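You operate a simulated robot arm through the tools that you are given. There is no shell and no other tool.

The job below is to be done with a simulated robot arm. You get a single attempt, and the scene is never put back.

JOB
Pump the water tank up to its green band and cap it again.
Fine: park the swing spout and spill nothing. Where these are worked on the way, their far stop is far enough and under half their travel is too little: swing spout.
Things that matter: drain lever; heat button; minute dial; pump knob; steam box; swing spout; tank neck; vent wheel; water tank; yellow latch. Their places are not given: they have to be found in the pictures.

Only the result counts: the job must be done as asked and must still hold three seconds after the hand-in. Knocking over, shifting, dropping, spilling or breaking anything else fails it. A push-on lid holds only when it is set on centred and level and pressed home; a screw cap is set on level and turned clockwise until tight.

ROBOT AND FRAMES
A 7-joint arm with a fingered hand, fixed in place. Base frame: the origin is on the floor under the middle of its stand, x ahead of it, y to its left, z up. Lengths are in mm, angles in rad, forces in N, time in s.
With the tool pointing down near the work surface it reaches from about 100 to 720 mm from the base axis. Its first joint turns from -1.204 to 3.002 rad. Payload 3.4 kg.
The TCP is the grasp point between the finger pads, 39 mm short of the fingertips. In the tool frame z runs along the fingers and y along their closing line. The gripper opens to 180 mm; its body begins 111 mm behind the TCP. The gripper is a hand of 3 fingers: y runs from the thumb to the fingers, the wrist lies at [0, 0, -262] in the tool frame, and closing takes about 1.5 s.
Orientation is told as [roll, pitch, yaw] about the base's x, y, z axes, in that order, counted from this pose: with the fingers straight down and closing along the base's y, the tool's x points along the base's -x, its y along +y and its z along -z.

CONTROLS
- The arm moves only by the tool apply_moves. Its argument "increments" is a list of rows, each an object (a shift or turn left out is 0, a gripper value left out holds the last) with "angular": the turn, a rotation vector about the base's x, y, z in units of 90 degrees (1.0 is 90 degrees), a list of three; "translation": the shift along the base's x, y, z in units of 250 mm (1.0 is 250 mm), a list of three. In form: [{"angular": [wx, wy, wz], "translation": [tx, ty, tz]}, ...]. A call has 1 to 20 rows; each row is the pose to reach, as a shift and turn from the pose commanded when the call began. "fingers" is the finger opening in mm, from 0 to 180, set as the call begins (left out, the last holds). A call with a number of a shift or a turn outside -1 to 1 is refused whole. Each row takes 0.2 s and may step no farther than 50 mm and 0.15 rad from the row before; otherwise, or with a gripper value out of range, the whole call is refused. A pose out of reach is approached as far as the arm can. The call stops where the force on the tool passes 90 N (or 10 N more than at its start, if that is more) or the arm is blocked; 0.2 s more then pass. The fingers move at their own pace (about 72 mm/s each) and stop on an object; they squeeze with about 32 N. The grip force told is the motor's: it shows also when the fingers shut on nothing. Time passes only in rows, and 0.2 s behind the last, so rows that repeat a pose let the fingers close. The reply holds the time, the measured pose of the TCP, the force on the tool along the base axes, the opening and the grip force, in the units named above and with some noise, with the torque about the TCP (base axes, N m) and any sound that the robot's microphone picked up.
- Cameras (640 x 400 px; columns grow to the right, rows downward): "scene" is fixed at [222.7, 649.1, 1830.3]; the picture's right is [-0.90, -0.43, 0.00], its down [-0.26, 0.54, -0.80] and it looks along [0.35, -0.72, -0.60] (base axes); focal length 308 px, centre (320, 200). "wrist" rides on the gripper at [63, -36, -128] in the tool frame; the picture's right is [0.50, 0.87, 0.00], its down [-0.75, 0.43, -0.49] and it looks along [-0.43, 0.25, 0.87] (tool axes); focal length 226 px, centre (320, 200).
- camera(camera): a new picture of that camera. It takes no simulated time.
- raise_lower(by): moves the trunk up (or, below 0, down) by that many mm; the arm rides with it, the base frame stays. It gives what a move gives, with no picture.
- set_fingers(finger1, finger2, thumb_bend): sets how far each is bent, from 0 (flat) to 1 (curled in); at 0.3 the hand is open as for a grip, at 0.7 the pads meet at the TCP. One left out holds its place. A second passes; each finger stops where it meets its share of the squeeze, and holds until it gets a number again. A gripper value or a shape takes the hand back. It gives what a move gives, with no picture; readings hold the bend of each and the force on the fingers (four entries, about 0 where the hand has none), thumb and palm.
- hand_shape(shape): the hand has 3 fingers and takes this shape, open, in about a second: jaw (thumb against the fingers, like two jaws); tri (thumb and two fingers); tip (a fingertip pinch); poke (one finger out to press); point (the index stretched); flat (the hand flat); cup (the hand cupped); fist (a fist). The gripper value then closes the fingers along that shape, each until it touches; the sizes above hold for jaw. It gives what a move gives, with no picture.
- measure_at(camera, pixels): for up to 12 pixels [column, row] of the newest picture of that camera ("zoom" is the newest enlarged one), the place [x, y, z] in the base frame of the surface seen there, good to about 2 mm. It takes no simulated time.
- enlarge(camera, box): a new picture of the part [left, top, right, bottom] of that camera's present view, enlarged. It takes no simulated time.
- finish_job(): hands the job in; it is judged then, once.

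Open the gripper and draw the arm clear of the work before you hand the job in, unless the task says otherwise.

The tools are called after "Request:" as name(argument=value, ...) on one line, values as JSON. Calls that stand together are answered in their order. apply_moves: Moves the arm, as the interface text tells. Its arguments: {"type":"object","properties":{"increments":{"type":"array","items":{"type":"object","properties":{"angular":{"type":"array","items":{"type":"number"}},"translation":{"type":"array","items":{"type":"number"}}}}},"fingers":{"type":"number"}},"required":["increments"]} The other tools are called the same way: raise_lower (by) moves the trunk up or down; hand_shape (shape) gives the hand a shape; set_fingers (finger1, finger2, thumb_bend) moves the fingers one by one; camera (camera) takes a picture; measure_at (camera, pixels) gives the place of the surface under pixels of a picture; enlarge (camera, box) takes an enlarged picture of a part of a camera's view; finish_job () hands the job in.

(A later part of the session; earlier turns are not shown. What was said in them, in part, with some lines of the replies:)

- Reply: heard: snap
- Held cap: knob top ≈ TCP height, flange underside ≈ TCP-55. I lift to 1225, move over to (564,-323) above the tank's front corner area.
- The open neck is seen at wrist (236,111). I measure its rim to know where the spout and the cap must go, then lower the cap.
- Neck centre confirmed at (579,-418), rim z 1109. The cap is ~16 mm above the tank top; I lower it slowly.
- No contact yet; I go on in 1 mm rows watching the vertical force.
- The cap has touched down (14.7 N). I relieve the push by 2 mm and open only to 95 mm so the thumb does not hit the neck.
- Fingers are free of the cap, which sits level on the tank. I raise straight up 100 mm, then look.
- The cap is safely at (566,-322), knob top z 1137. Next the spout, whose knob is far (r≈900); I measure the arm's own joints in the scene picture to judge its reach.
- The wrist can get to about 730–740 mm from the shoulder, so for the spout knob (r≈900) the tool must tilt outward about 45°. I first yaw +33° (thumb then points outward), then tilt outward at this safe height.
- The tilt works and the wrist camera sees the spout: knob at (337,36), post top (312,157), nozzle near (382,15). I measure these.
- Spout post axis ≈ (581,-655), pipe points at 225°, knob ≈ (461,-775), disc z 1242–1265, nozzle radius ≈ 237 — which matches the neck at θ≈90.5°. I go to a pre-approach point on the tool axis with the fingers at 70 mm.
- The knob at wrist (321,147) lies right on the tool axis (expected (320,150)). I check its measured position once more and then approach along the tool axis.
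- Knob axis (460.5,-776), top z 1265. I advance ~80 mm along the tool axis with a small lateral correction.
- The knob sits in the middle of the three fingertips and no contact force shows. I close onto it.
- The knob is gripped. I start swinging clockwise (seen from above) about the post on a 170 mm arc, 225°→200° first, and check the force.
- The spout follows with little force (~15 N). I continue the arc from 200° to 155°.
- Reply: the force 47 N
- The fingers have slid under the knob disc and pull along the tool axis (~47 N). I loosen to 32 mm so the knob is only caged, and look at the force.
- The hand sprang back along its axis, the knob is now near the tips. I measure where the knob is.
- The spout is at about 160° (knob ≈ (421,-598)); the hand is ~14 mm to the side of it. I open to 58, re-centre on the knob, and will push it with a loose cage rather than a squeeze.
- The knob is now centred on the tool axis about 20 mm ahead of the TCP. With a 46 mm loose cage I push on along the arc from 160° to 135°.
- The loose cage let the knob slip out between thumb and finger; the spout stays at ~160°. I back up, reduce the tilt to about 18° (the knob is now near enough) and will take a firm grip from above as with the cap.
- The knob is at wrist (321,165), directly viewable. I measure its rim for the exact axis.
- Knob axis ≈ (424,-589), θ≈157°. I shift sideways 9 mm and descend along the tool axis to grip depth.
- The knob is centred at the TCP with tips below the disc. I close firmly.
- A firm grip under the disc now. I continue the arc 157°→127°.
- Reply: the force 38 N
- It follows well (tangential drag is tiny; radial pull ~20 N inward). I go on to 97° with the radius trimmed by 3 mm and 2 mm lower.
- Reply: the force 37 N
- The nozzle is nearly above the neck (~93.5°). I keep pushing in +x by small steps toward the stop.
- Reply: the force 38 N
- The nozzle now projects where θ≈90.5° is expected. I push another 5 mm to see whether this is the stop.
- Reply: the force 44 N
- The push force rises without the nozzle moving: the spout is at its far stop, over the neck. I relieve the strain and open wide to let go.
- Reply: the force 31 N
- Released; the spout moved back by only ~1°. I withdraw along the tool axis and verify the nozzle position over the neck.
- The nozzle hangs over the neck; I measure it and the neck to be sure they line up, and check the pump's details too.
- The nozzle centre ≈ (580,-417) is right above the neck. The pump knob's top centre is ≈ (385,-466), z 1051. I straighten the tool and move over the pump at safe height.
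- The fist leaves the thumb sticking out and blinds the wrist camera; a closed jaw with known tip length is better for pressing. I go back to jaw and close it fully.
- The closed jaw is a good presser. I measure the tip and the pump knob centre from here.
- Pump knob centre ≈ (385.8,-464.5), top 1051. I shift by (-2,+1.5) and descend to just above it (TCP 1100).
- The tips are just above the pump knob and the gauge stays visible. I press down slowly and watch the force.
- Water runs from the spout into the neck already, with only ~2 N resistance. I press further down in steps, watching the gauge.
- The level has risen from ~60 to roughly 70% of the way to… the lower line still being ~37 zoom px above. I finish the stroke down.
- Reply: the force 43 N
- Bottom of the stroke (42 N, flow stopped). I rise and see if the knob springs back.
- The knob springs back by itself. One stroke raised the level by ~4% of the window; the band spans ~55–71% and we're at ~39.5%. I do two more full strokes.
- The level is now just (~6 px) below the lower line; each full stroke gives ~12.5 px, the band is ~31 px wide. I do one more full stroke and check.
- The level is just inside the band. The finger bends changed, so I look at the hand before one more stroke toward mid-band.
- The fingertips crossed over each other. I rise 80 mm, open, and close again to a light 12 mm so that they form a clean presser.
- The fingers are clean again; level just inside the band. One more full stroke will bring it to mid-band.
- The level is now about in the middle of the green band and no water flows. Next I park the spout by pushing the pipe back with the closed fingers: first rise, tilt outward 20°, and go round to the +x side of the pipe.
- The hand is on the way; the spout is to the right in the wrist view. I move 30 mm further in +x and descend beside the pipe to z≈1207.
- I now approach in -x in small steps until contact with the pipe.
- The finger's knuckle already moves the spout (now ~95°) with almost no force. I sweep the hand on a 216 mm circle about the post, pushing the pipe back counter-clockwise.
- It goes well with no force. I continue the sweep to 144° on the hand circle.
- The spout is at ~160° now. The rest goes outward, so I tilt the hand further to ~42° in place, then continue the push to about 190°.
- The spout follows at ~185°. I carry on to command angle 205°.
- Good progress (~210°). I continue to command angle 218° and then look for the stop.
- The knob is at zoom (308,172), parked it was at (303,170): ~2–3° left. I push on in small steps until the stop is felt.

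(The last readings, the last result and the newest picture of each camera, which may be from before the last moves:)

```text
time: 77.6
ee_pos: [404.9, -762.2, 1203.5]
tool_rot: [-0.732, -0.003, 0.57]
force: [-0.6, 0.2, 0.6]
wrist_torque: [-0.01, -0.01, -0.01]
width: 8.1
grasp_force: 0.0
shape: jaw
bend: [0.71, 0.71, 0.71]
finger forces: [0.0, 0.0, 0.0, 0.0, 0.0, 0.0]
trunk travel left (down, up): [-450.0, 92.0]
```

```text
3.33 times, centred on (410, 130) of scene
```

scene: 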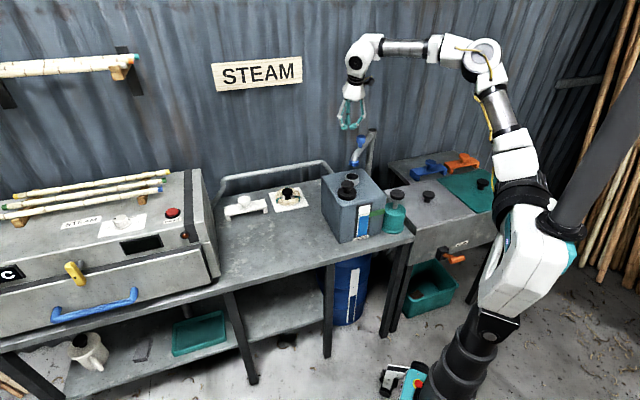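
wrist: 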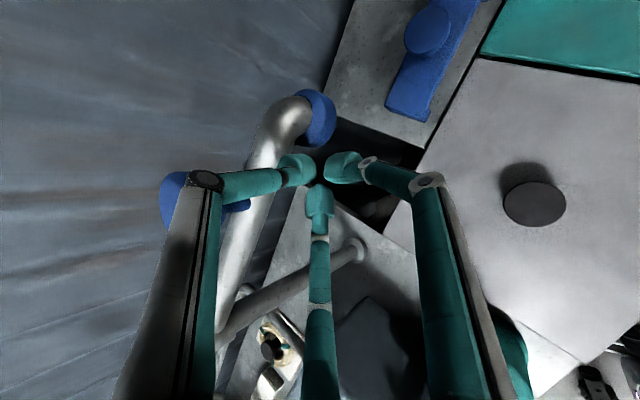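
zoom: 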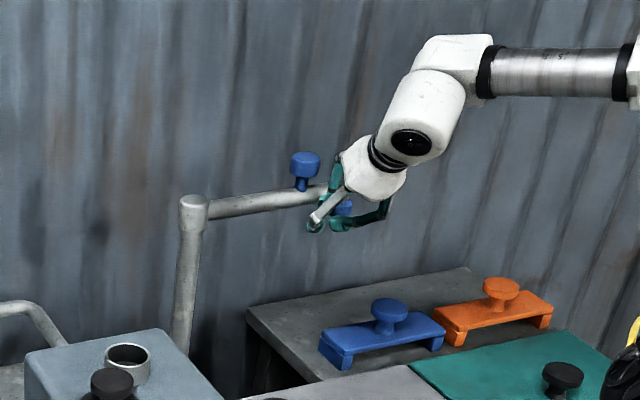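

The knob's top is back at its initial picture position; no stop force yet. I push a little further to confirm the stop.

Request:
apply_moves(increments=[{"translation": [0.01, -0.01, 0]}, {"translation": [0.02, -0.02, 0]}, {"translation": [0.03, -0.03, 0]}])

Request:
enlarge(camera="scene", box=[360, 100, 440, 150])

Request:
enlarge(camera="wrist", box=[140, 60, 400, 240])

```text
time: 78.4
ee_pos: [411.0, -769.4, 1203.5]
tool_rot: [-0.731, -0.005, 0.568]
force: [-4.9, 3.1, 1.5]
wrist_torque: [-0.01, 0.01, -0.06]
width: 7.0
grasp_force: 0.1
shape: jaw
bend: [0.71, 0.71, 0.73]
finger forces: [0.0, 0.0, 0.0, 0.0, 5.8, 0.0]
trunk travel left (down, up): [-450.0, 92.0]
```

```text
8.00 times, centred on (400, 125) of scene
```

zoom: 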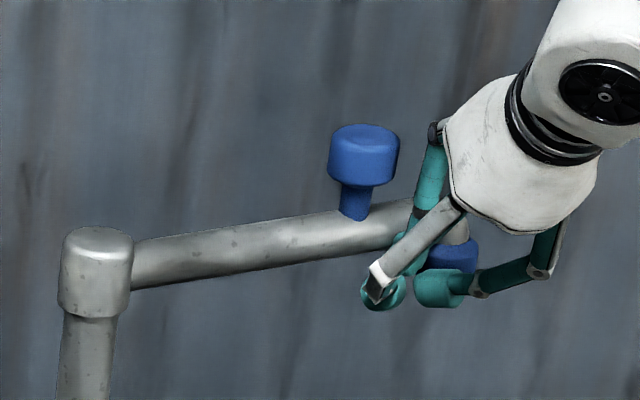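

```text
2.22 times, centred on (270, 150) of wrist
```

zoom: 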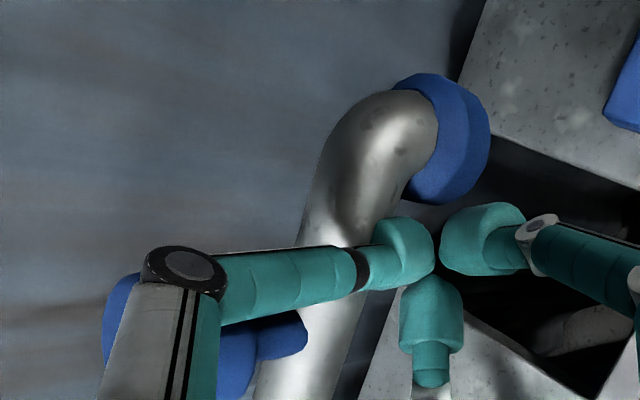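

The picture of the spout is identical to the parked one at the start, and the stop force shows. I back the hand off inward and up.

Request:
apply_moves(increments=[{"translation": [-0.04, 0.05, 0]}, {"translation": [-0.08, 0.11, 0.03]}, {"translation": [-0.13, 0.2, 0.14]}, {"translation": [-0.19, 0.3, 0.27]}, {"translation": [-0.25, 0.4, 0.4]}, {"translation": [-0.25, 0.45, 0.55]}])

Request:
camera(camera="scene")

Request:
enlarge(camera="scene", box=[360, 100, 440, 150])

Request:
enlarge(camera="scene", box=[320, 150, 420, 250])

```text
time: 79.8
ee_pos: [346.9, -660.1, 1340.5]
tool_rot: [-0.734, -0.005, 0.569]
force: [0.0, -0.6, -0.1]
wrist_torque: [-0.02, -0.01, -0.02]
width: 8.1
grasp_force: 0.0
shape: jaw
bend: [0.71, 0.71, 0.71]
finger forces: [0.0, 0.0, 0.1, 0.0, 0.1, 0.0]
trunk travel left (down, up): [-450.0, 92.0]
```

```text
taken
```

scene: 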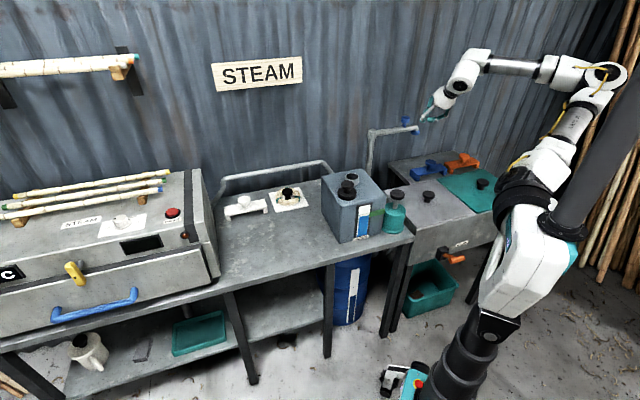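

```text
8.00 times, centred on (400, 125) of scene
```

zoom: 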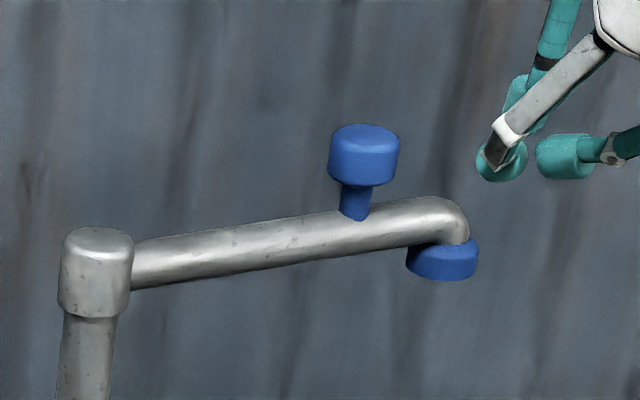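

```text
4.00 times, centred on (370, 200) of scene
```

zoom: 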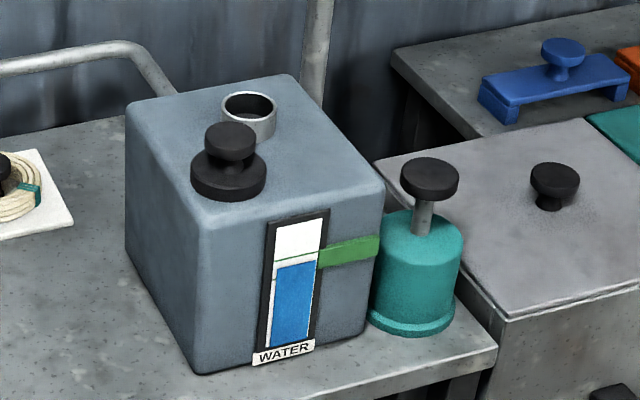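

The spout is parked exactly as at the start, and the level sits mid-band. Now I straighten the hand and go back above the cap at (566,-322).

Request:
apply_moves(increments=[{"angular": [0.065, 0.0425, 0], "translation": [0.05, 0.12, 0.05]}, {"angular": [0.13, 0.085, 0], "translation": [0.1, 0.24, 0.1]}, {"angular": [0.196, 0.127, 0], "translation": [0.15, 0.36, 0.1]}, {"angular": [0.261, 0.17, 0], "translation": [0.2, 0.48, 0.1]}, {"angular": [0.327, 0.212, 0], "translation": [0.25, 0.6, 0.1]}, {"angular": [0.392, 0.2547, 0], "translation": [0.3, 0.72, 0.1]}, {"angular": [0.392, 0.2547, 0], "translation": [0.38, 0.86, 0.1]}, {"angular": [0.392, 0.2547, 0], "translation": [0.46, 0.98, 0.1]}, {"angular": [0.392, 0.2547, 0], "translation": [0.46, 0.98, 0.1]}])

Request:
apply_moves(increments=[{"angular": [0, 0, -0.09], "translation": [0.1, 0.1, 0]}, {"angular": [0, 0, -0.18], "translation": [0.2, 0.2, 0]}, {"angular": [0, 0, -0.27], "translation": [0.3, 0.3, 0]}, {"angular": [0, 0, -0.3622], "translation": [0.4, 0.37, -0.05]}, {"angular": [0, 0, -0.3622], "translation": [0.42, 0.37, -0.2]}, {"angular": [0, 0, -0.3622], "translation": [0.42, 0.37, -0.3]}, {"angular": [0, 0, -0.3622], "translation": [0.42, 0.37, -0.3]}], fingers=92)

Request:
camera(camera="wrist")

Request:
camera(camera="scene")

```text
time: 81.8
ee_pos: [463.0, -413.2, 1370.1]
tool_rot: [0.002, -0.002, 0.566]
force: [-0.2, 0.0, -0.6]
wrist_torque: [-0.01, -0.02, 0.0]
width: 7.9
grasp_force: 0.1
shape: jaw
bend: [0.71, 0.71, 0.71]
finger forces: [0.0, 0.0, 0.0, 0.0, 0.1, 0.1]
trunk travel left (down, up): [-450.0, 92.0]
```

```text
time: 83.4
ee_pos: [570.2, -314.2, 1292.4]
tool_rot: [0.0, 0.002, -0.002]
force: [-0.6, -0.5, -0.5]
wrist_torque: [0.02, 0.01, 0.0]
width: 91.2
grasp_force: 0.1
shape: jaw
bend: [0.71, 0.71, 0.72]
finger forces: [0.1, 0.0, 0.0, 0.0, 0.1, 0.0]
trunk travel left (down, up): [-450.0, 92.0]
```

```text
taken
```

wrist: 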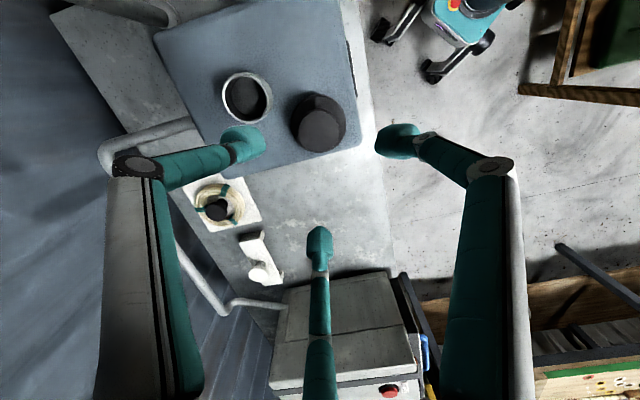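

```text
taken
```

scene: 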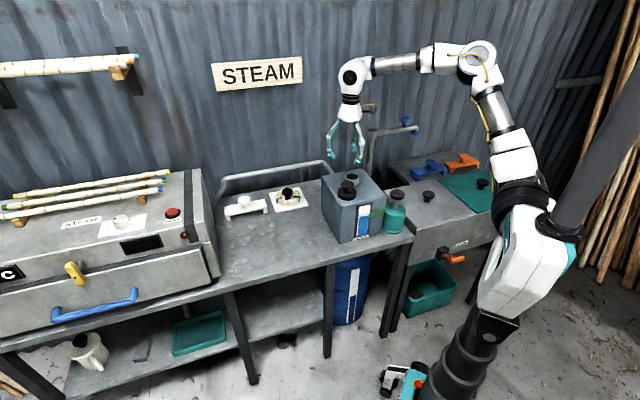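

The cap is visible at wrist (322,125). I measure its knob rim and the tank surface to align precisely.

Request:
enlarge(camera="wrist", box=[260, 70, 380, 170])

Request:
measure_at(camera="zoom", pixels=[[325, 228], [245, 228], [405, 228], [325, 160], [325, 300], [270, 180], [380, 280], [230, 180], [420, 170]])

```text
4.00 times, centred on (320, 120) of wrist
```

zoom: 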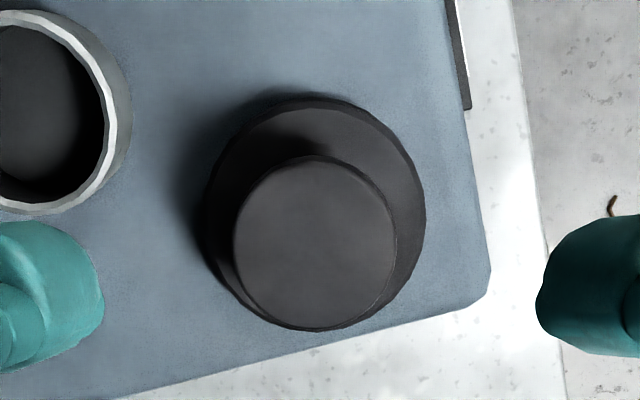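

```text
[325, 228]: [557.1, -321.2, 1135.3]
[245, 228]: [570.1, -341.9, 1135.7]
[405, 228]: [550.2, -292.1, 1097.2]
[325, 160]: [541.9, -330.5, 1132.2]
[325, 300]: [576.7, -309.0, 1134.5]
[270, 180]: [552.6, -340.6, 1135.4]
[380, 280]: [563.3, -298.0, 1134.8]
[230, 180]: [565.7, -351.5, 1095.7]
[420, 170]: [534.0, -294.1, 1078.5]
```

Cap axis ≈ (562,-321), knob top 1135. I narrow to 78 mm (to stay clear of the neck), centre and descend to z≈1138.

Request:
apply_moves(increments=[{"translation": [-0.032, -0.026, 0]}, {"translation": [-0.032, -0.026, -0.15]}, {"translation": [-0.032, -0.026, -0.3]}, {"translation": [-0.032, -0.026, -0.42]}, {"translation": [-0.032, -0.026, -0.42]}], fingers=78)

Request:
enlarge(camera="wrist", box=[220, 100, 420, 230])

Request:
enlarge(camera="scene", box=[310, 120, 410, 210])

```text
time: 84.6
ee_pos: [562.1, -327.8, 1187.4]
tool_rot: [0.003, 0.0, -0.004]
force: [0.1, -0.1, 0.3]
wrist_torque: [0.02, 0.02, -0.02]
width: 77.9
grasp_force: 0.1
shape: jaw
bend: [0.71, 0.71, 0.73]
finger forces: [0.1, 0.1, 0.1, 0.0, 0.0, 0.0]
trunk travel left (down, up): [-450.0, 92.0]
```

```text
3.08 times, centred on (320, 165) of wrist
```

zoom: 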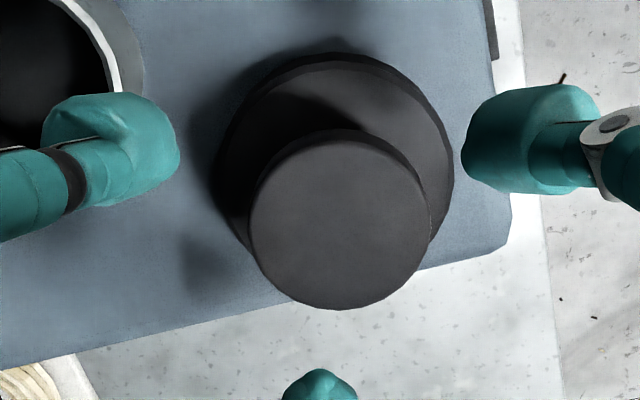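

```text
4.44 times, centred on (360, 165) of scene
```

zoom: 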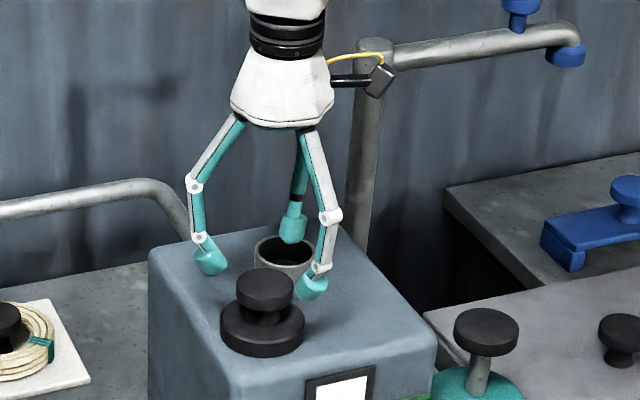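

The cap is 6 mm off toward +y now (knob top at (326.5,172.5) vs axis (320,170)). I correct that and go down to z≈1138.

Request:
apply_moves(increments=[{"translation": [-0.002, 0.024, 0]}, {"translation": [-0.002, 0.024, -0.07]}, {"translation": [-0.002, 0.024, -0.14]}, {"translation": [-0.002, 0.024, -0.196]}, {"translation": [-0.002, 0.024, -0.196]}])

Request:
enlarge(camera="wrist", box=[220, 120, 420, 260])

Request:
enlarge(camera="scene", box=[310, 120, 410, 210])

```text
time: 85.8
ee_pos: [561.3, -319.3, 1137.3]
tool_rot: [0.002, -0.001, -0.002]
force: [-0.7, 0.0, 0.2]
wrist_torque: [-0.01, 0.0, 0.0]
width: 78.4
grasp_force: 0.0
shape: jaw
bend: [0.71, 0.71, 0.73]
finger forces: [0.1, 0.0, 0.0, 0.0, 0.1, 0.0]
trunk travel left (down, up): [-450.0, 92.0]
```

```text
2.86 times, centred on (320, 190) of wrist
```

zoom: 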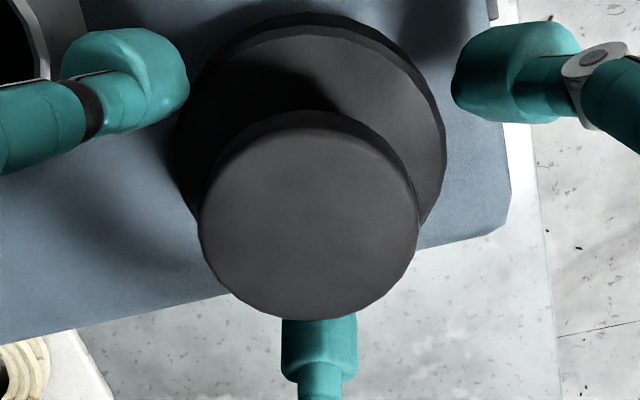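

```text
4.44 times, centred on (360, 165) of scene
```

zoom: 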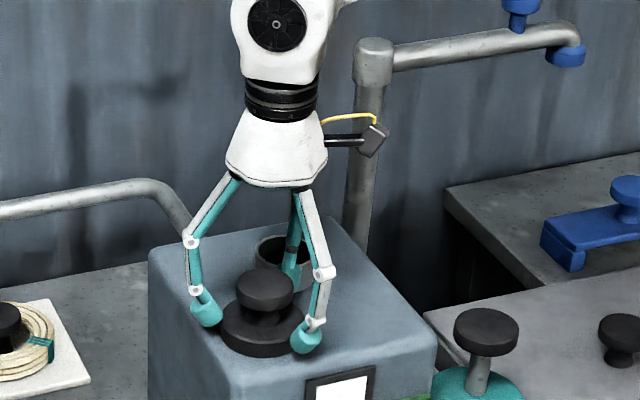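

The cap is ~3 mm toward -y of the axis; I shift by that and close the grip.

Request:
apply_moves(increments=[{"translation": [-0.002, -0.012, 0]}, {"translation": [-0.002, -0.012, 0]}])

Request:
apply_moves(increments=[{"translation": [0, 0, 0]}, {"translation": [0, 0, 0]}, {"translation": [0, 0, 0]}, {"translation": [0, 0, 0]}, {"translation": [0, 0, 0]}, {"translation": [0, 0, 0]}], fingers=30)

Request:
enlarge(camera="wrist", box=[220, 120, 420, 260])

Request:
enlarge(camera="scene", box=[310, 120, 410, 210])

```text
time: 86.4
ee_pos: [561.6, -323.4, 1137.8]
tool_rot: [0.001, -0.001, -0.001]
force: [0.2, 0.3, -1.6]
wrist_torque: [0.04, 0.02, 0.01]
width: 78.4
grasp_force: 0.0
shape: jaw
bend: [0.71, 0.71, 0.73]
finger forces: [0.0, 0.1, 0.1, 0.0, 0.0, 0.0]
trunk travel left (down, up): [-450.0, 92.0]
```

```text
time: 87.8
ee_pos: [560.9, -323.3, 1136.7]
tool_rot: [0.002, 0.0, 0.0]
force: [-0.2, -0.1, 1.2]
wrist_torque: [-0.02, 0.0, 0.0]
width: 59.6
grasp_force: 31.7
shape: jaw
bend: [0.72, 0.72, 0.74]
finger forces: [28.9, 29.7, 0.0, 0.0, 29.1, 0.1]
trunk travel left (down, up): [-450.0, 92.0]
```

```text
2.86 times, centred on (320, 190) of wrist
```

zoom: 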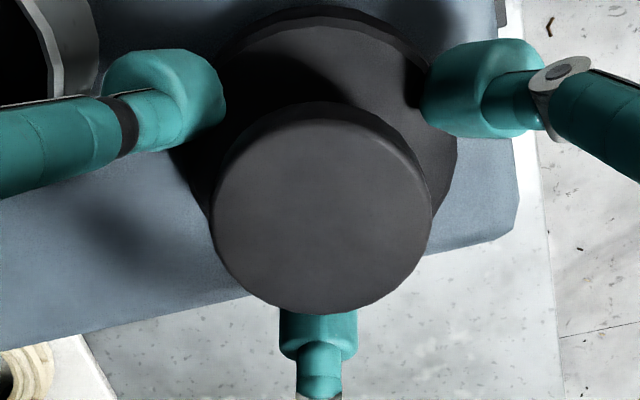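

```text
4.44 times, centred on (360, 165) of scene
```

zoom: 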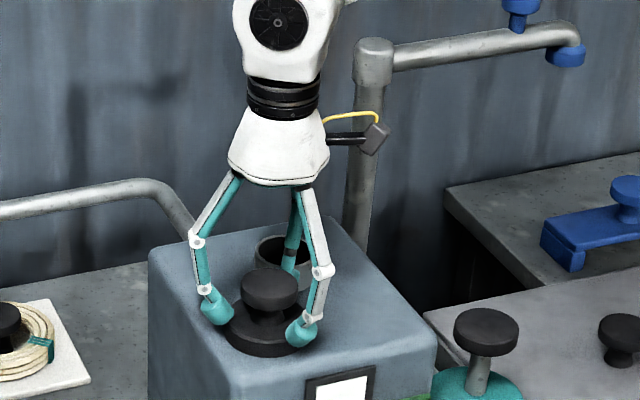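

The tips caught the flange (width 60) rather than the knob stem. I reopen, raise 7 mm and close again under the knob disc as in the first grip.

Request:
apply_moves(increments=[{"translation": [0, 0, 0]}, {"translation": [0, 0, 0]}, {"translation": [0, 0, 0]}, {"translation": [0, 0, 0.014]}, {"translation": [0, 0, 0.028]}, {"translation": [0, 0, 0.028]}], fingers=80)

Request:
apply_moves(increments=[{"translation": [0, 0, 0]}, {"translation": [0, 0, 0]}, {"translation": [0, 0, 0]}, {"translation": [0, 0, 0]}, {"translation": [0, 0, 0]}, {"translation": [0, 0, 0]}], fingers=30)

Request:
enlarge(camera="wrist", box=[220, 120, 420, 260])

Request:
enlarge(camera="scene", box=[310, 120, 410, 210])

```text
time: 89.2
ee_pos: [560.7, -324.0, 1144.6]
tool_rot: [0.002, 0.002, -0.003]
force: [0.4, 0.1, -0.3]
wrist_torque: [-0.01, 0.01, 0.01]
width: 79.2
grasp_force: 0.0
shape: jaw
bend: [0.71, 0.71, 0.73]
finger forces: [0.0, 0.0, 0.0, 0.0, 0.0, 0.1]
trunk travel left (down, up): [-450.0, 92.0]
```

```text
time: 90.6
ee_pos: [561.7, -322.6, 1144.1]
tool_rot: [0.004, 0.001, -0.001]
force: [-0.4, 0.1, -0.2]
wrist_torque: [0.03, 0.01, 0.04]
width: 28.5
grasp_force: 32.2
shape: jaw
bend: [0.72, 0.72, 0.76]
finger forces: [30.5, 29.3, 0.0, 0.1, 24.9, 0.0]
trunk travel left (down, up): [-450.0, 92.0]
```

```text
2.86 times, centred on (320, 190) of wrist
```

zoom: 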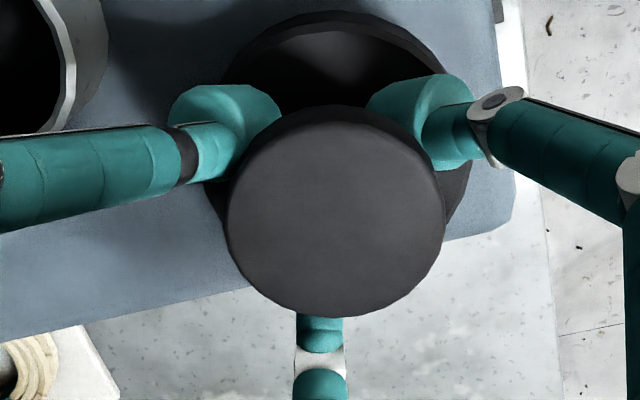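

```text
4.44 times, centred on (360, 165) of scene
```

zoom: 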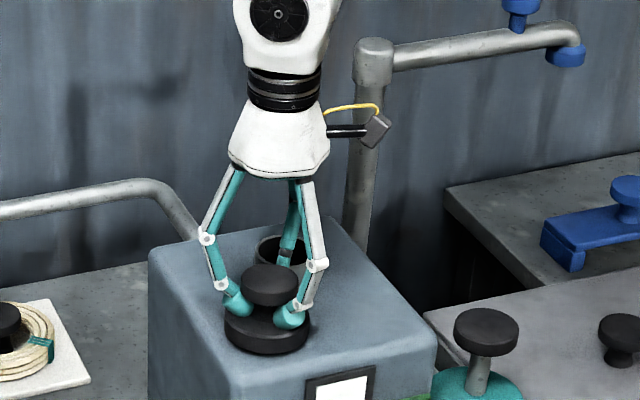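

Same grip as the first time (28.5 mm). I lift to ~1225 and check the hang of the cap.

Request:
apply_moves(increments=[{"translation": [0, 0, 0.05]}, {"translation": [0, 0, 0.15]}, {"translation": [0, 0, 0.25]}, {"translation": [0, 0, 0.32]}, {"translation": [0, 0, 0.32]}])

Request:
enlarge(camera="wrist", box=[200, 60, 420, 260])

Request:
measure_at(camera="zoom", pixels=[[330, 260], [275, 260], [390, 260], [330, 210], [330, 310], [300, 175], [350, 150]])

Request:
enlarge(camera="scene", box=[310, 110, 410, 200])

Request:
measure_at(camera="zoom", pixels=[[268, 245], [240, 250], [295, 250], [268, 262], [265, 300], [265, 318], [235, 310], [300, 310]])

```text
time: 91.8
ee_pos: [560.0, -323.4, 1222.7]
tool_rot: [0.003, 0.002, 0.0]
force: [0.7, -0.8, -0.9]
wrist_torque: [-0.02, 0.04, -0.01]
width: 29.0
grasp_force: 31.7
shape: jaw
bend: [0.72, 0.72, 0.76]
finger forces: [30.6, 29.4, 0.0, 0.1, 24.8, 0.0]
trunk travel left (down, up): [-450.0, 92.0]
```

```text
2.00 times, centred on (310, 160) of wrist
```

zoom: 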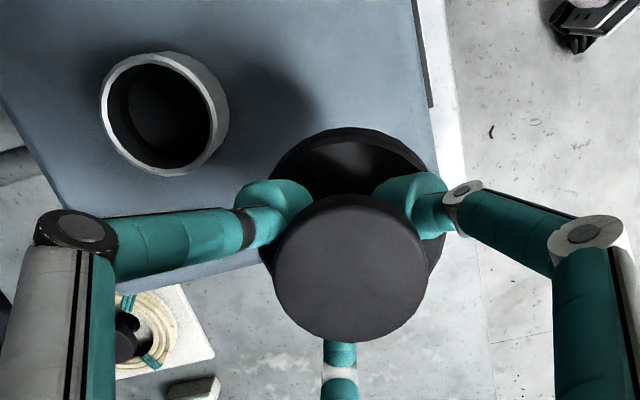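

```text
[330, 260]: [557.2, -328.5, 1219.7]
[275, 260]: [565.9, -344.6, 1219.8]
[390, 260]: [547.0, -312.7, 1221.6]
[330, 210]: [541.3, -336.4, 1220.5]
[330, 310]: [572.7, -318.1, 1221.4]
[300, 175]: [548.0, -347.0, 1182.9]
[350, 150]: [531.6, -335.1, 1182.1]
```

```text
4.44 times, centred on (360, 155) of scene
```

zoom: 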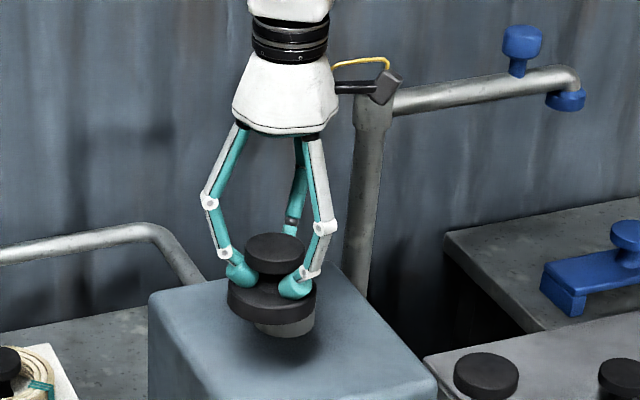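

```text
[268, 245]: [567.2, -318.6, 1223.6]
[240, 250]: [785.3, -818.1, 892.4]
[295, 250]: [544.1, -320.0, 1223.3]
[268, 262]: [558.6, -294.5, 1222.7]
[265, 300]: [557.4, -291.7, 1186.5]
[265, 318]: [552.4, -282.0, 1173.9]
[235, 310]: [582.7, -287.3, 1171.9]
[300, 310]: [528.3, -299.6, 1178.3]
```

I look closer at whether the held cap hangs level.

Request:
enlarge(camera="scene", box=[330, 155, 370, 190])

Request:
measure_at(camera="zoom", pixels=[[255, 80], [330, 70], [410, 80], [330, 110], [330, 92], [200, 220], [220, 235], [320, 265], [440, 240], [300, 225], [430, 215], [230, 205]])

```text
11.43 times, centred on (350, 172) of scene
```

zoom: 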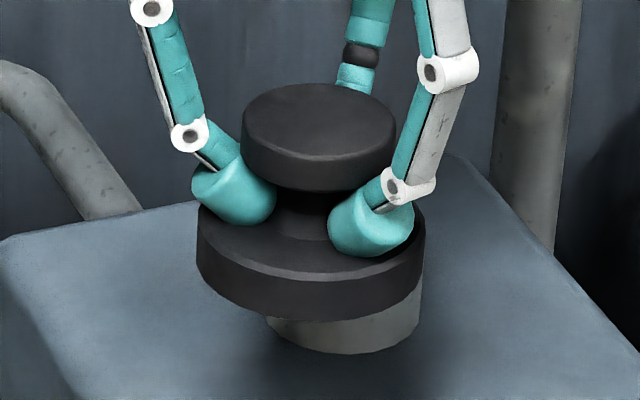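

```text
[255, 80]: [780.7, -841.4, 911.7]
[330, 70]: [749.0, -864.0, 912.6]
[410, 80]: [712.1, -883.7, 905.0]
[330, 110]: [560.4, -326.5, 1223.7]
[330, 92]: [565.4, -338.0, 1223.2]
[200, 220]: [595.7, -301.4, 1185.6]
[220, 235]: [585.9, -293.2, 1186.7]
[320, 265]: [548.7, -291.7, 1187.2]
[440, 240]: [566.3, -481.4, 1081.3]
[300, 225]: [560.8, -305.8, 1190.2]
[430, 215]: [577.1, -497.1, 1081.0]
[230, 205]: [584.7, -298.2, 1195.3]
```

The cap hangs practically level; its axis is at TCP+(-5,+1.3), i.e. (556,-321.5). I carry it by (+22.9,-96.8) to above the neck (579,-418.3).

Request:
apply_moves(increments=[{"translation": [0.02, -0.1, 0]}, {"translation": [0.045, -0.2, 0]}, {"translation": [0.07, -0.3, 0]}, {"translation": [0.0916, -0.3872, 0]}, {"translation": [0.0916, -0.3872, -0.06]}, {"translation": [0.0916, -0.3872, -0.13]}, {"translation": [0.0916, -0.3872, -0.16]}, {"translation": [0.0916, -0.3872, -0.16]}])

Request:
enlarge(camera="scene", box=[332, 150, 372, 195])

Request:
measure_at(camera="zoom", pixels=[[320, 100], [320, 85], [320, 230], [320, 250], [320, 290], [250, 240], [400, 240], [270, 300], [380, 300]])

Request:
enlarge(camera="wrist", box=[220, 100, 420, 260])

Request:
measure_at(camera="zoom", pixels=[[330, 230], [260, 230], [400, 230], [330, 170], [330, 300]])

```text
time: 93.6
ee_pos: [583.5, -419.7, 1183.7]
tool_rot: [0.002, 0.0, -0.004]
force: [-0.5, 0.1, -0.3]
wrist_torque: [0.03, -0.01, -0.01]
width: 28.6
grasp_force: 32.2
shape: jaw
bend: [0.72, 0.72, 0.76]
finger forces: [30.7, 29.4, 0.0, 0.1, 24.6, 0.0]
trunk travel left (down, up): [-450.0, 92.0]
```

```text
8.89 times, centred on (352, 172) of scene
```

zoom: 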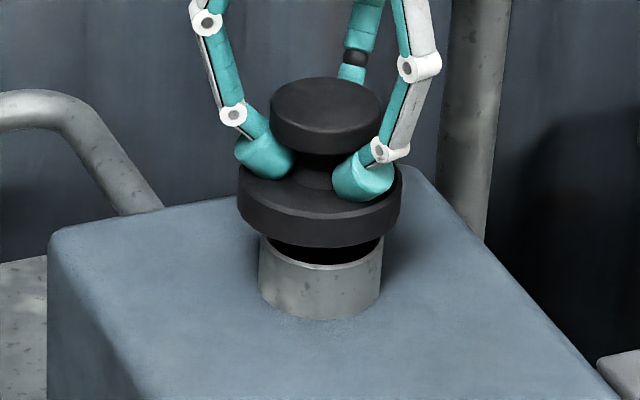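

```text
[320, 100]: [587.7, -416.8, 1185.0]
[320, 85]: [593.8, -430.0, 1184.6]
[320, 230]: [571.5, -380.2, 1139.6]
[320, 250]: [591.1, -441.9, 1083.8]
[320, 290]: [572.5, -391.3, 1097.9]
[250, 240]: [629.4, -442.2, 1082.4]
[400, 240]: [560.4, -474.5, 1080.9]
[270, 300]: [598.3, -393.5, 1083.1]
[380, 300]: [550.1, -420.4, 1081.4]
```

```text
2.50 times, centred on (320, 180) of wrist
```

zoom: 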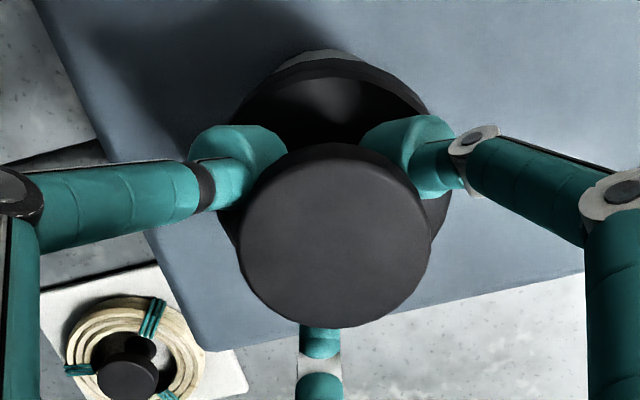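

```text
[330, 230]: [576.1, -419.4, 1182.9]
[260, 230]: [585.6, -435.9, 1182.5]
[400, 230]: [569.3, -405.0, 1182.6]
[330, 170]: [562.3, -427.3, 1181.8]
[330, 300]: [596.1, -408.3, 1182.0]
```

I take a finer zoom to compare the flange and neck edges directly.

Request:
enlarge(camera="scene", box=[340, 158, 366, 188])

Request:
measure_at(camera="zoom", pixels=[[210, 300], [440, 300], [320, 340], [320, 390]])

```text
13.33 times, centred on (353, 173) of scene
```

zoom: 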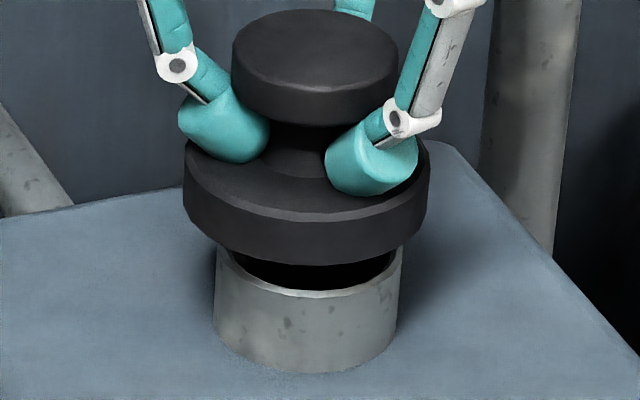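

```text
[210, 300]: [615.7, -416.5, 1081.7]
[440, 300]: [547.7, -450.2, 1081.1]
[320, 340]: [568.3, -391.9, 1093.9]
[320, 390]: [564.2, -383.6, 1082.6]
```

The flange sits ~2 mm toward the camera of the neck's axis. I correct by (+0.3,-2.1) and lower slowly until it meets the rim.

Request:
apply_moves(increments=[{"translation": [0.001, -0.0085, 0]}, {"translation": [0.001, -0.0085, -0.02]}, {"translation": [0.001, -0.0085, -0.04]}, {"translation": [0.001, -0.0085, -0.055]}, {"translation": [0.001, -0.0085, -0.055]}])

Request:
enlarge(camera="scene", box=[340, 158, 366, 188])

```text
time: 94.8
ee_pos: [584.0, -422.8, 1169.2]
tool_rot: [0.003, 0.002, -0.002]
force: [0.1, 0.1, -1.9]
wrist_torque: [-0.05, -0.02, -0.02]
width: 28.8
grasp_force: 32.2
shape: jaw
bend: [0.72, 0.72, 0.76]
finger forces: [30.8, 29.6, 0.1, 0.0, 24.6, 0.0]
trunk travel left (down, up): [-450.0, 92.0]
```

```text
13.33 times, centred on (353, 173) of scene
```

zoom: 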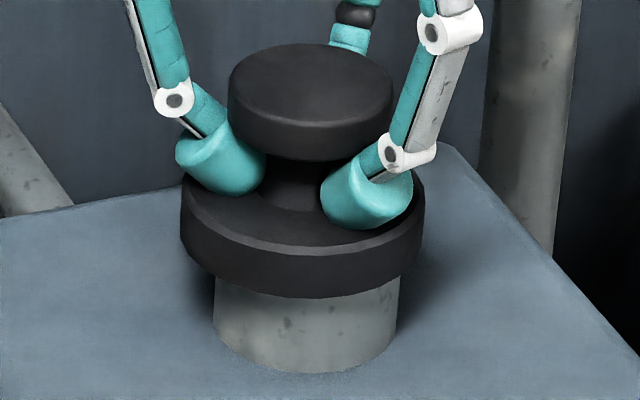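

The flange still looks ~2 mm to the left of the neck in the picture (gaps 33 vs 25 px). I zoom finer to be sure.

Request:
enlarge(camera="scene", box=[341, 172, 363, 186])

Request:
enlarge(camera="wrist", box=[260, 90, 390, 180])

```text
16.00 times, centred on (352, 179) of scene
```

zoom: 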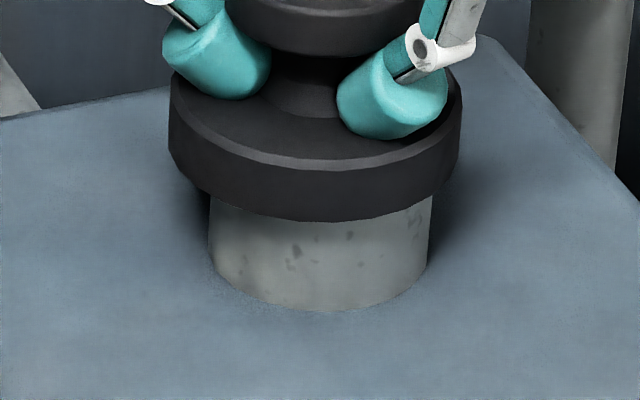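

```text
4.44 times, centred on (325, 135) of wrist
```

zoom: 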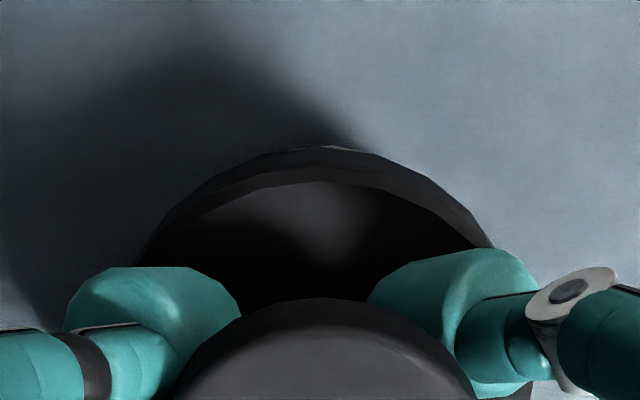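

Both edges show the flange ~2.2 mm left and now ~2 mm too far back. I correct by (-2.8,+0.9) mm and look again.

Request:
apply_moves(increments=[{"translation": [-0.0112, 0.0036, 0]}, {"translation": [-0.0112, 0.0036, 0]}])

Request:
enlarge(camera="scene", box=[341, 172, 363, 186])

Request:
enlarge(camera="scene", box=[340, 158, 366, 188])

```text
time: 95.4
ee_pos: [582.3, -421.8, 1170.4]
tool_rot: [0.004, 0.002, -0.001]
force: [-0.5, 0.4, -0.8]
wrist_torque: [0.0, 0.01, 0.0]
width: 28.7
grasp_force: 31.9
shape: jaw
bend: [0.72, 0.72, 0.76]
finger forces: [30.8, 29.5, 0.0, 0.0, 24.6, 0.0]
trunk travel left (down, up): [-450.0, 92.0]
```

```text
16.00 times, centred on (352, 179) of scene
```

zoom: 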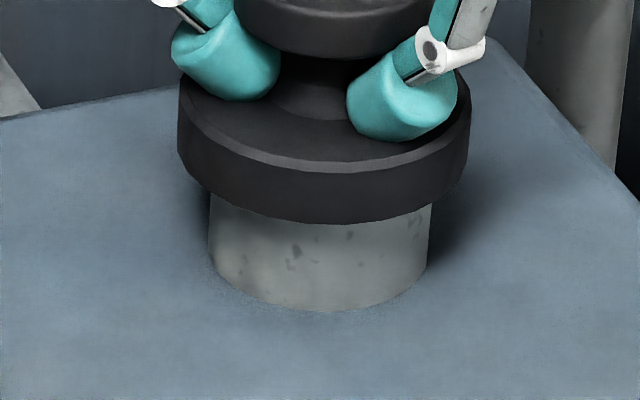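

```text
13.33 times, centred on (353, 173) of scene
```

zoom: 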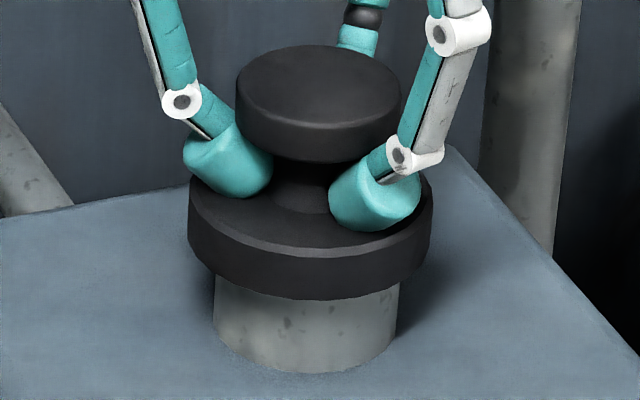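

Now flange and neck centres coincide (324 vs 323.8 expected) and the knob/flange offset equals the originally seated one, so it's level. I lower in small steps.

Request:
apply_moves(increments=[{"translation": [0, 0, -0.008]}, {"translation": [0, 0, -0.016]}, {"translation": [0, 0, -0.024]}, {"translation": [0, 0, -0.032]}])

Request:
enlarge(camera="scene", box=[341, 172, 363, 186])

```text
time: 96.4
ee_pos: [581.5, -422.0, 1161.8]
tool_rot: [0.001, -0.001, -0.001]
force: [0.1, -0.1, -1.1]
wrist_torque: [0.0, 0.01, 0.0]
width: 28.7
grasp_force: 32.0
shape: jaw
bend: [0.72, 0.72, 0.76]
finger forces: [30.8, 29.6, 0.0, 0.0, 24.5, 0.0]
trunk travel left (down, up): [-450.0, 92.0]
```

```text
16.00 times, centred on (352, 179) of scene
```

zoom: 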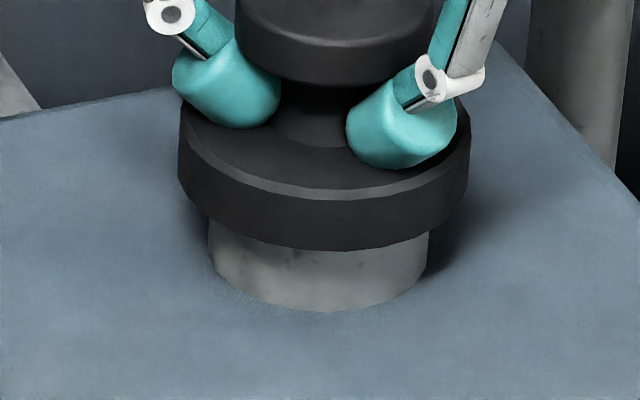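

No force and the flange underside is already about at 1107, below the rim level: the neck is entering the cap. I continue down.

Request:
apply_moves(increments=[{"translation": [0, 0, -0.006]}, {"translation": [0, 0, -0.012]}, {"translation": [0, 0, -0.018]}, {"translation": [0, 0, -0.024]}])

Request:
enlarge(camera="scene", box=[341, 172, 363, 186])

```text
time: 97.4
ee_pos: [581.8, -421.7, 1156.7]
tool_rot: [0.003, 0.002, -0.001]
force: [0.3, -0.4, 0.1]
wrist_torque: [0.02, 0.0, -0.01]
width: 28.9
grasp_force: 31.5
shape: jaw
bend: [0.72, 0.72, 0.76]
finger forces: [30.8, 29.5, 0.0, 0.0, 24.5, 0.0]
trunk travel left (down, up): [-450.0, 92.0]
```

```text
16.00 times, centred on (352, 179) of scene
```

zoom: 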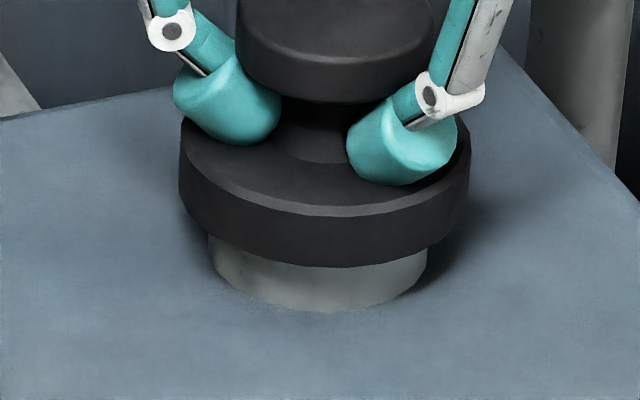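

Still no resistance with the underside at ~1101.6 (seated was ~1100). I press on in small steps.

Request:
apply_moves(increments=[{"translation": [0, 0, -0.005]}, {"translation": [0, 0, -0.01]}, {"translation": [0, 0, -0.016]}, {"translation": [0, 0, -0.022]}, {"translation": [0, 0, -0.028]}])

Request:
enlarge(camera="scene", box=[341, 172, 363, 186])

```text
time: 98.6
ee_pos: [580.2, -420.8, 1155.4]
tool_rot: [0.0, -0.009, -0.002]
force: [4.4, -7.5, 40.0]
wrist_torque: [-0.27, 0.05, 0.1]
width: 30.5
grasp_force: 32.5
shape: jaw
bend: [0.73, 0.73, 0.77]
finger forces: [36.7, 30.7, 0.0, 0.1, 45.7, 0.0]
trunk travel left (down, up): [-450.0, 92.0]
heard: snap
```

```text
16.00 times, centred on (352, 179) of scene
```

zoom: 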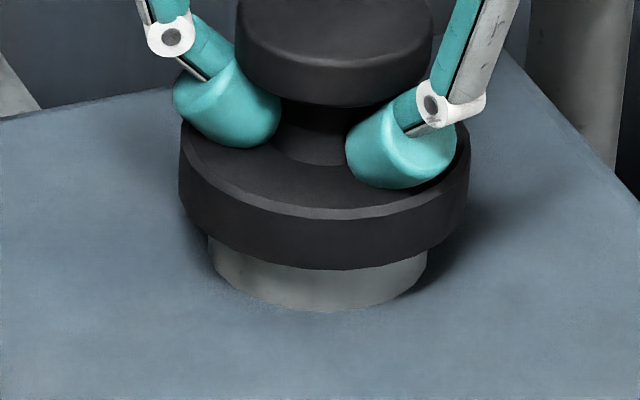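

A snap was heard at 40 N: the cap is home. To avoid popping it off with the wedge of the fingers, I only ease 2.5 mm and open while still pressing lightly.

Request:
apply_moves(increments=[{"translation": [0, 0, 0.01]}])

Request:
apply_moves(increments=[{"translation": [0, 0, 0.004]}, {"translation": [0, 0, 0.008]}, {"translation": [0, 0, 0.012]}, {"translation": [0, 0, 0.012]}, {"translation": [0, 0, 0.012]}, {"translation": [0, 0, 0.012]}], fingers=110)

Request:
enlarge(camera="scene", box=[335, 155, 370, 190])

```text
time: 99.0
ee_pos: [581.7, -421.2, 1154.0]
tool_rot: [0.001, -0.005, -0.003]
force: [6.7, -6.8, 35.0]
wrist_torque: [-0.22, -0.17, 0.16]
width: 30.6
grasp_force: 32.2
shape: jaw
bend: [0.73, 0.73, 0.77]
finger forces: [35.8, 31.6, 0.1, 0.0, 42.5, 0.0]
trunk travel left (down, up): [-450.0, 92.0]
```

```text
time: 100.4
ee_pos: [579.4, -422.9, 1155.6]
tool_rot: [0.002, 0.001, -0.004]
force: [1.5, -0.2, 0.1]
wrist_torque: [0.02, -0.02, 0.05]
width: 109.5
grasp_force: 0.0
shape: jaw
bend: [0.68, 0.68, 0.68]
finger forces: [0.0, 0.1, 0.1, 0.0, 0.0, 0.0]
trunk travel left (down, up): [-450.0, 92.0]
```

```text
11.43 times, centred on (352, 172) of scene
```

zoom: 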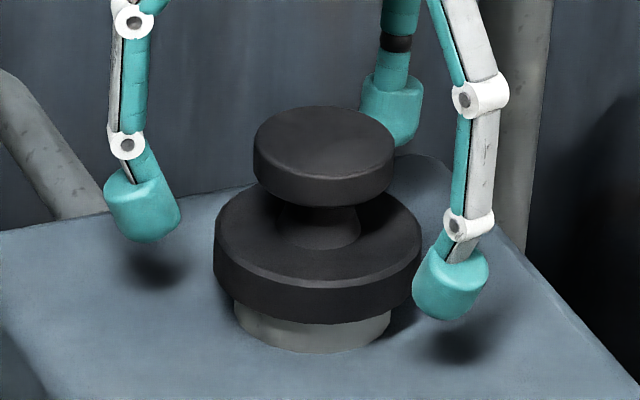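

The cap sits on the neck. I rise straight up and compare with the original seated picture.

Request:
apply_moves(increments=[{"translation": [0, 0, 0.1]}, {"translation": [0, 0, 0.25]}, {"translation": [0, 0, 0.42]}, {"translation": [0, 0, 0.6]}, {"translation": [0, 0, 0.6]}])

Request:
enlarge(camera="scene", box=[330, 150, 380, 195])

Request:
measure_at(camera="zoom", pixels=[[300, 160], [300, 185], [300, 200], [298, 215], [296, 245], [295, 262], [295, 285], [293, 305], [295, 318]])

Request:
camera(camera="wrist")

Request:
measure_at(camera="wrist", pixels=[[318, 150], [305, 145], [330, 150], [318, 140], [318, 165]])

```text
time: 101.6
ee_pos: [581.4, -423.8, 1304.3]
tool_rot: [0.0, 0.002, 0.0]
force: [-0.9, 0.2, 0.1]
wrist_torque: [-0.01, 0.01, 0.0]
width: 109.7
grasp_force: 0.0
shape: jaw
bend: [0.68, 0.68, 0.68]
finger forces: [0.0, 0.0, 0.1, 0.0, 0.1, 0.1]
trunk travel left (down, up): [-450.0, 92.0]
```

```text
8.89 times, centred on (355, 172) of scene
```

zoom: 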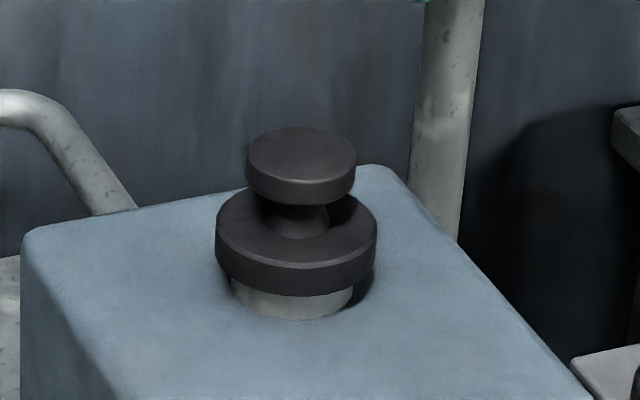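

```text
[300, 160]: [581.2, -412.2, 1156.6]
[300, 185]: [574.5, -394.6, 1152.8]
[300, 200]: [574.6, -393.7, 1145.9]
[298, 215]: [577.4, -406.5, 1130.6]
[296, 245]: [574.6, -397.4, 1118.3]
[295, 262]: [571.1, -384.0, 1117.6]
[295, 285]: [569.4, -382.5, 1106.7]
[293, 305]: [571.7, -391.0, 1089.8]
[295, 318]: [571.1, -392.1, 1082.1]
```

```text
taken
```

wrist: 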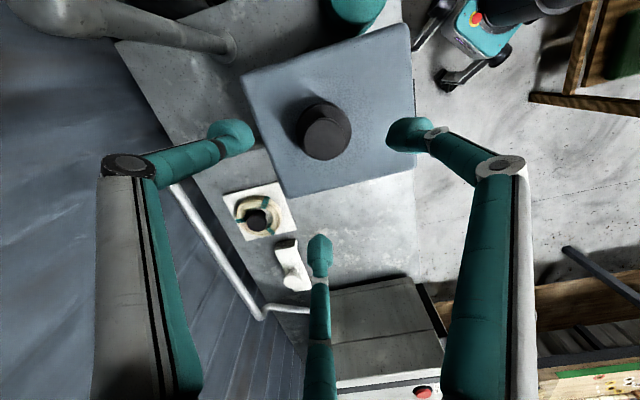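

```text
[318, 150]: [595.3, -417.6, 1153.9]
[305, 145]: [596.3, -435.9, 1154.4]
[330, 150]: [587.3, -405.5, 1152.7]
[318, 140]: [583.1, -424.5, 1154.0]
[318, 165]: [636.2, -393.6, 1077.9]
```

The picture is now identical to the originally seated cap (knob top 1155–1156, same edges). I open the hand and draw the arm back to near its start pose, then check everything.

Request:
apply_moves(increments=[{"translation": [-0.05, 0.02, 0.12]}, {"translation": [-0.15, 0.05, 0.25]}, {"translation": [-0.28, 0.09, 0.38]}, {"translation": [-0.42, 0.13, 0.48]}, {"translation": [-0.58, 0.18, 0.48]}, {"translation": [-0.74, 0.23, 0.48]}, {"translation": [-0.9, 0.28, 0.48]}, {"translation": [-1.0, 0.33, 0.48]}], fingers=180)

Request:
apply_moves(increments=[{"translation": [-0.12, 0.0, 0]}, {"translation": [-0.28, 0.0, 0]}, {"translation": [-0.34, 0.0, 0]}, {"translation": [-0.34, 0.0, 0]}])

Request:
camera(camera="scene")

Request:
enlarge(camera="scene", box=[320, 100, 440, 250])

Request:
enlarge(camera="scene", box=[350, 190, 390, 250])

Request:
enlarge(camera="scene", box=[360, 100, 440, 150])

```text
time: 103.4
ee_pos: [329.5, -337.7, 1426.1]
tool_rot: [0.0, -0.001, -0.003]
force: [-0.8, 0.1, -0.4]
wrist_torque: [0.0, 0.0, 0.0]
width: 180.0
grasp_force: 0.0
shape: jaw
bend: [0.3, 0.3, 0.3]
finger forces: [0.0, 0.0, 0.1, 0.0, 0.0, 0.0]
trunk travel left (down, up): [-450.0, 92.0]
```

```text
time: 104.4
ee_pos: [245.9, -337.5, 1424.6]
tool_rot: [0.0, 0.0, -0.001]
force: [-0.5, -0.4, 0.2]
wrist_torque: [-0.03, 0.02, -0.04]
width: 179.9
grasp_force: 0.0
shape: jaw
bend: [0.3, 0.3, 0.3]
finger forces: [0.0, 0.1, 0.0, 0.0, 0.0, 0.0]
trunk travel left (down, up): [-450.0, 92.0]
```

```text
taken
```

scene: 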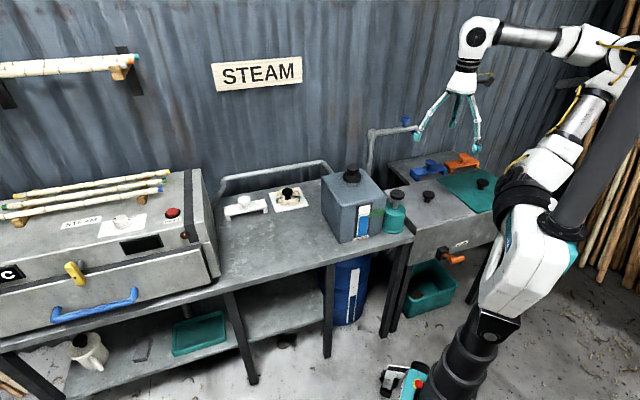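

```text
2.67 times, centred on (380, 175) of scene
```

zoom: 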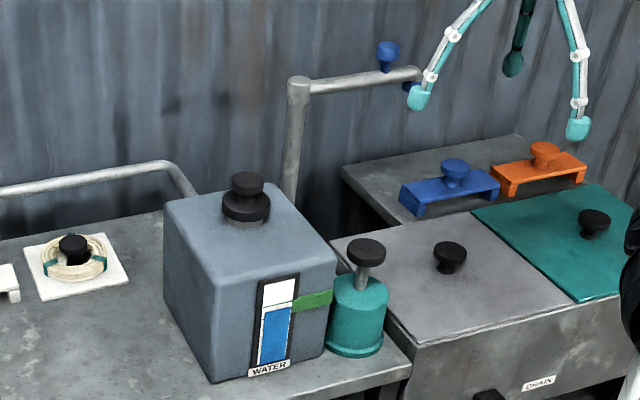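

```text
6.67 times, centred on (370, 220) of scene
```

zoom: 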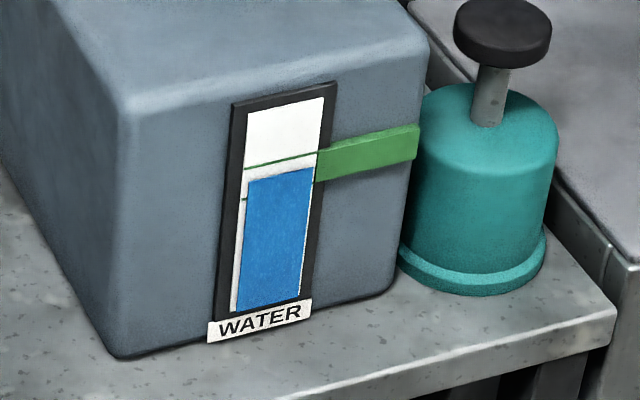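

```text
8.00 times, centred on (400, 125) of scene
```

zoom: 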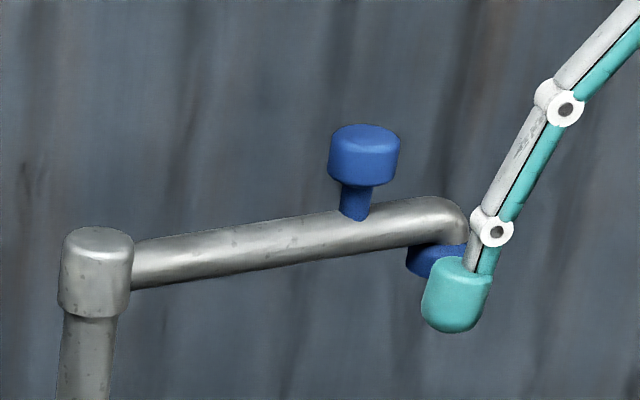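

The level stands in the green band at (275,175) between the lines. The cap is seated and the spout is parked as at the start. Nothing is spilled or shifted, and the hand is open and clear, so I hand the job in.

Request:
finish_job()

```text
The job is handed in.
```

The job is handed in. The water tank is pumped to about the middle of its green band, and its cap is back on.

- **Pumping:** It took five full strokes of the pump knob, with the spout swung over the neck to its far stop (about a degree short once I let go). I saw no water spilled.
- **Spout:** I pushed it back against its parking stop. In the pictures it sits exactly where it was at the start.
- **Cap:** It is a push-on lid. It snapped home at about 40 N, and the picture of it seated matches the one taken before I removed it.
- **Arm:** The hand is open and back near its starting position. Nothing else looks moved in the last scene picture.

On the first swing, the spout's knob slipped out of a loose grip partway, so I gripped it again more firmly. It did not hit or shift anything.
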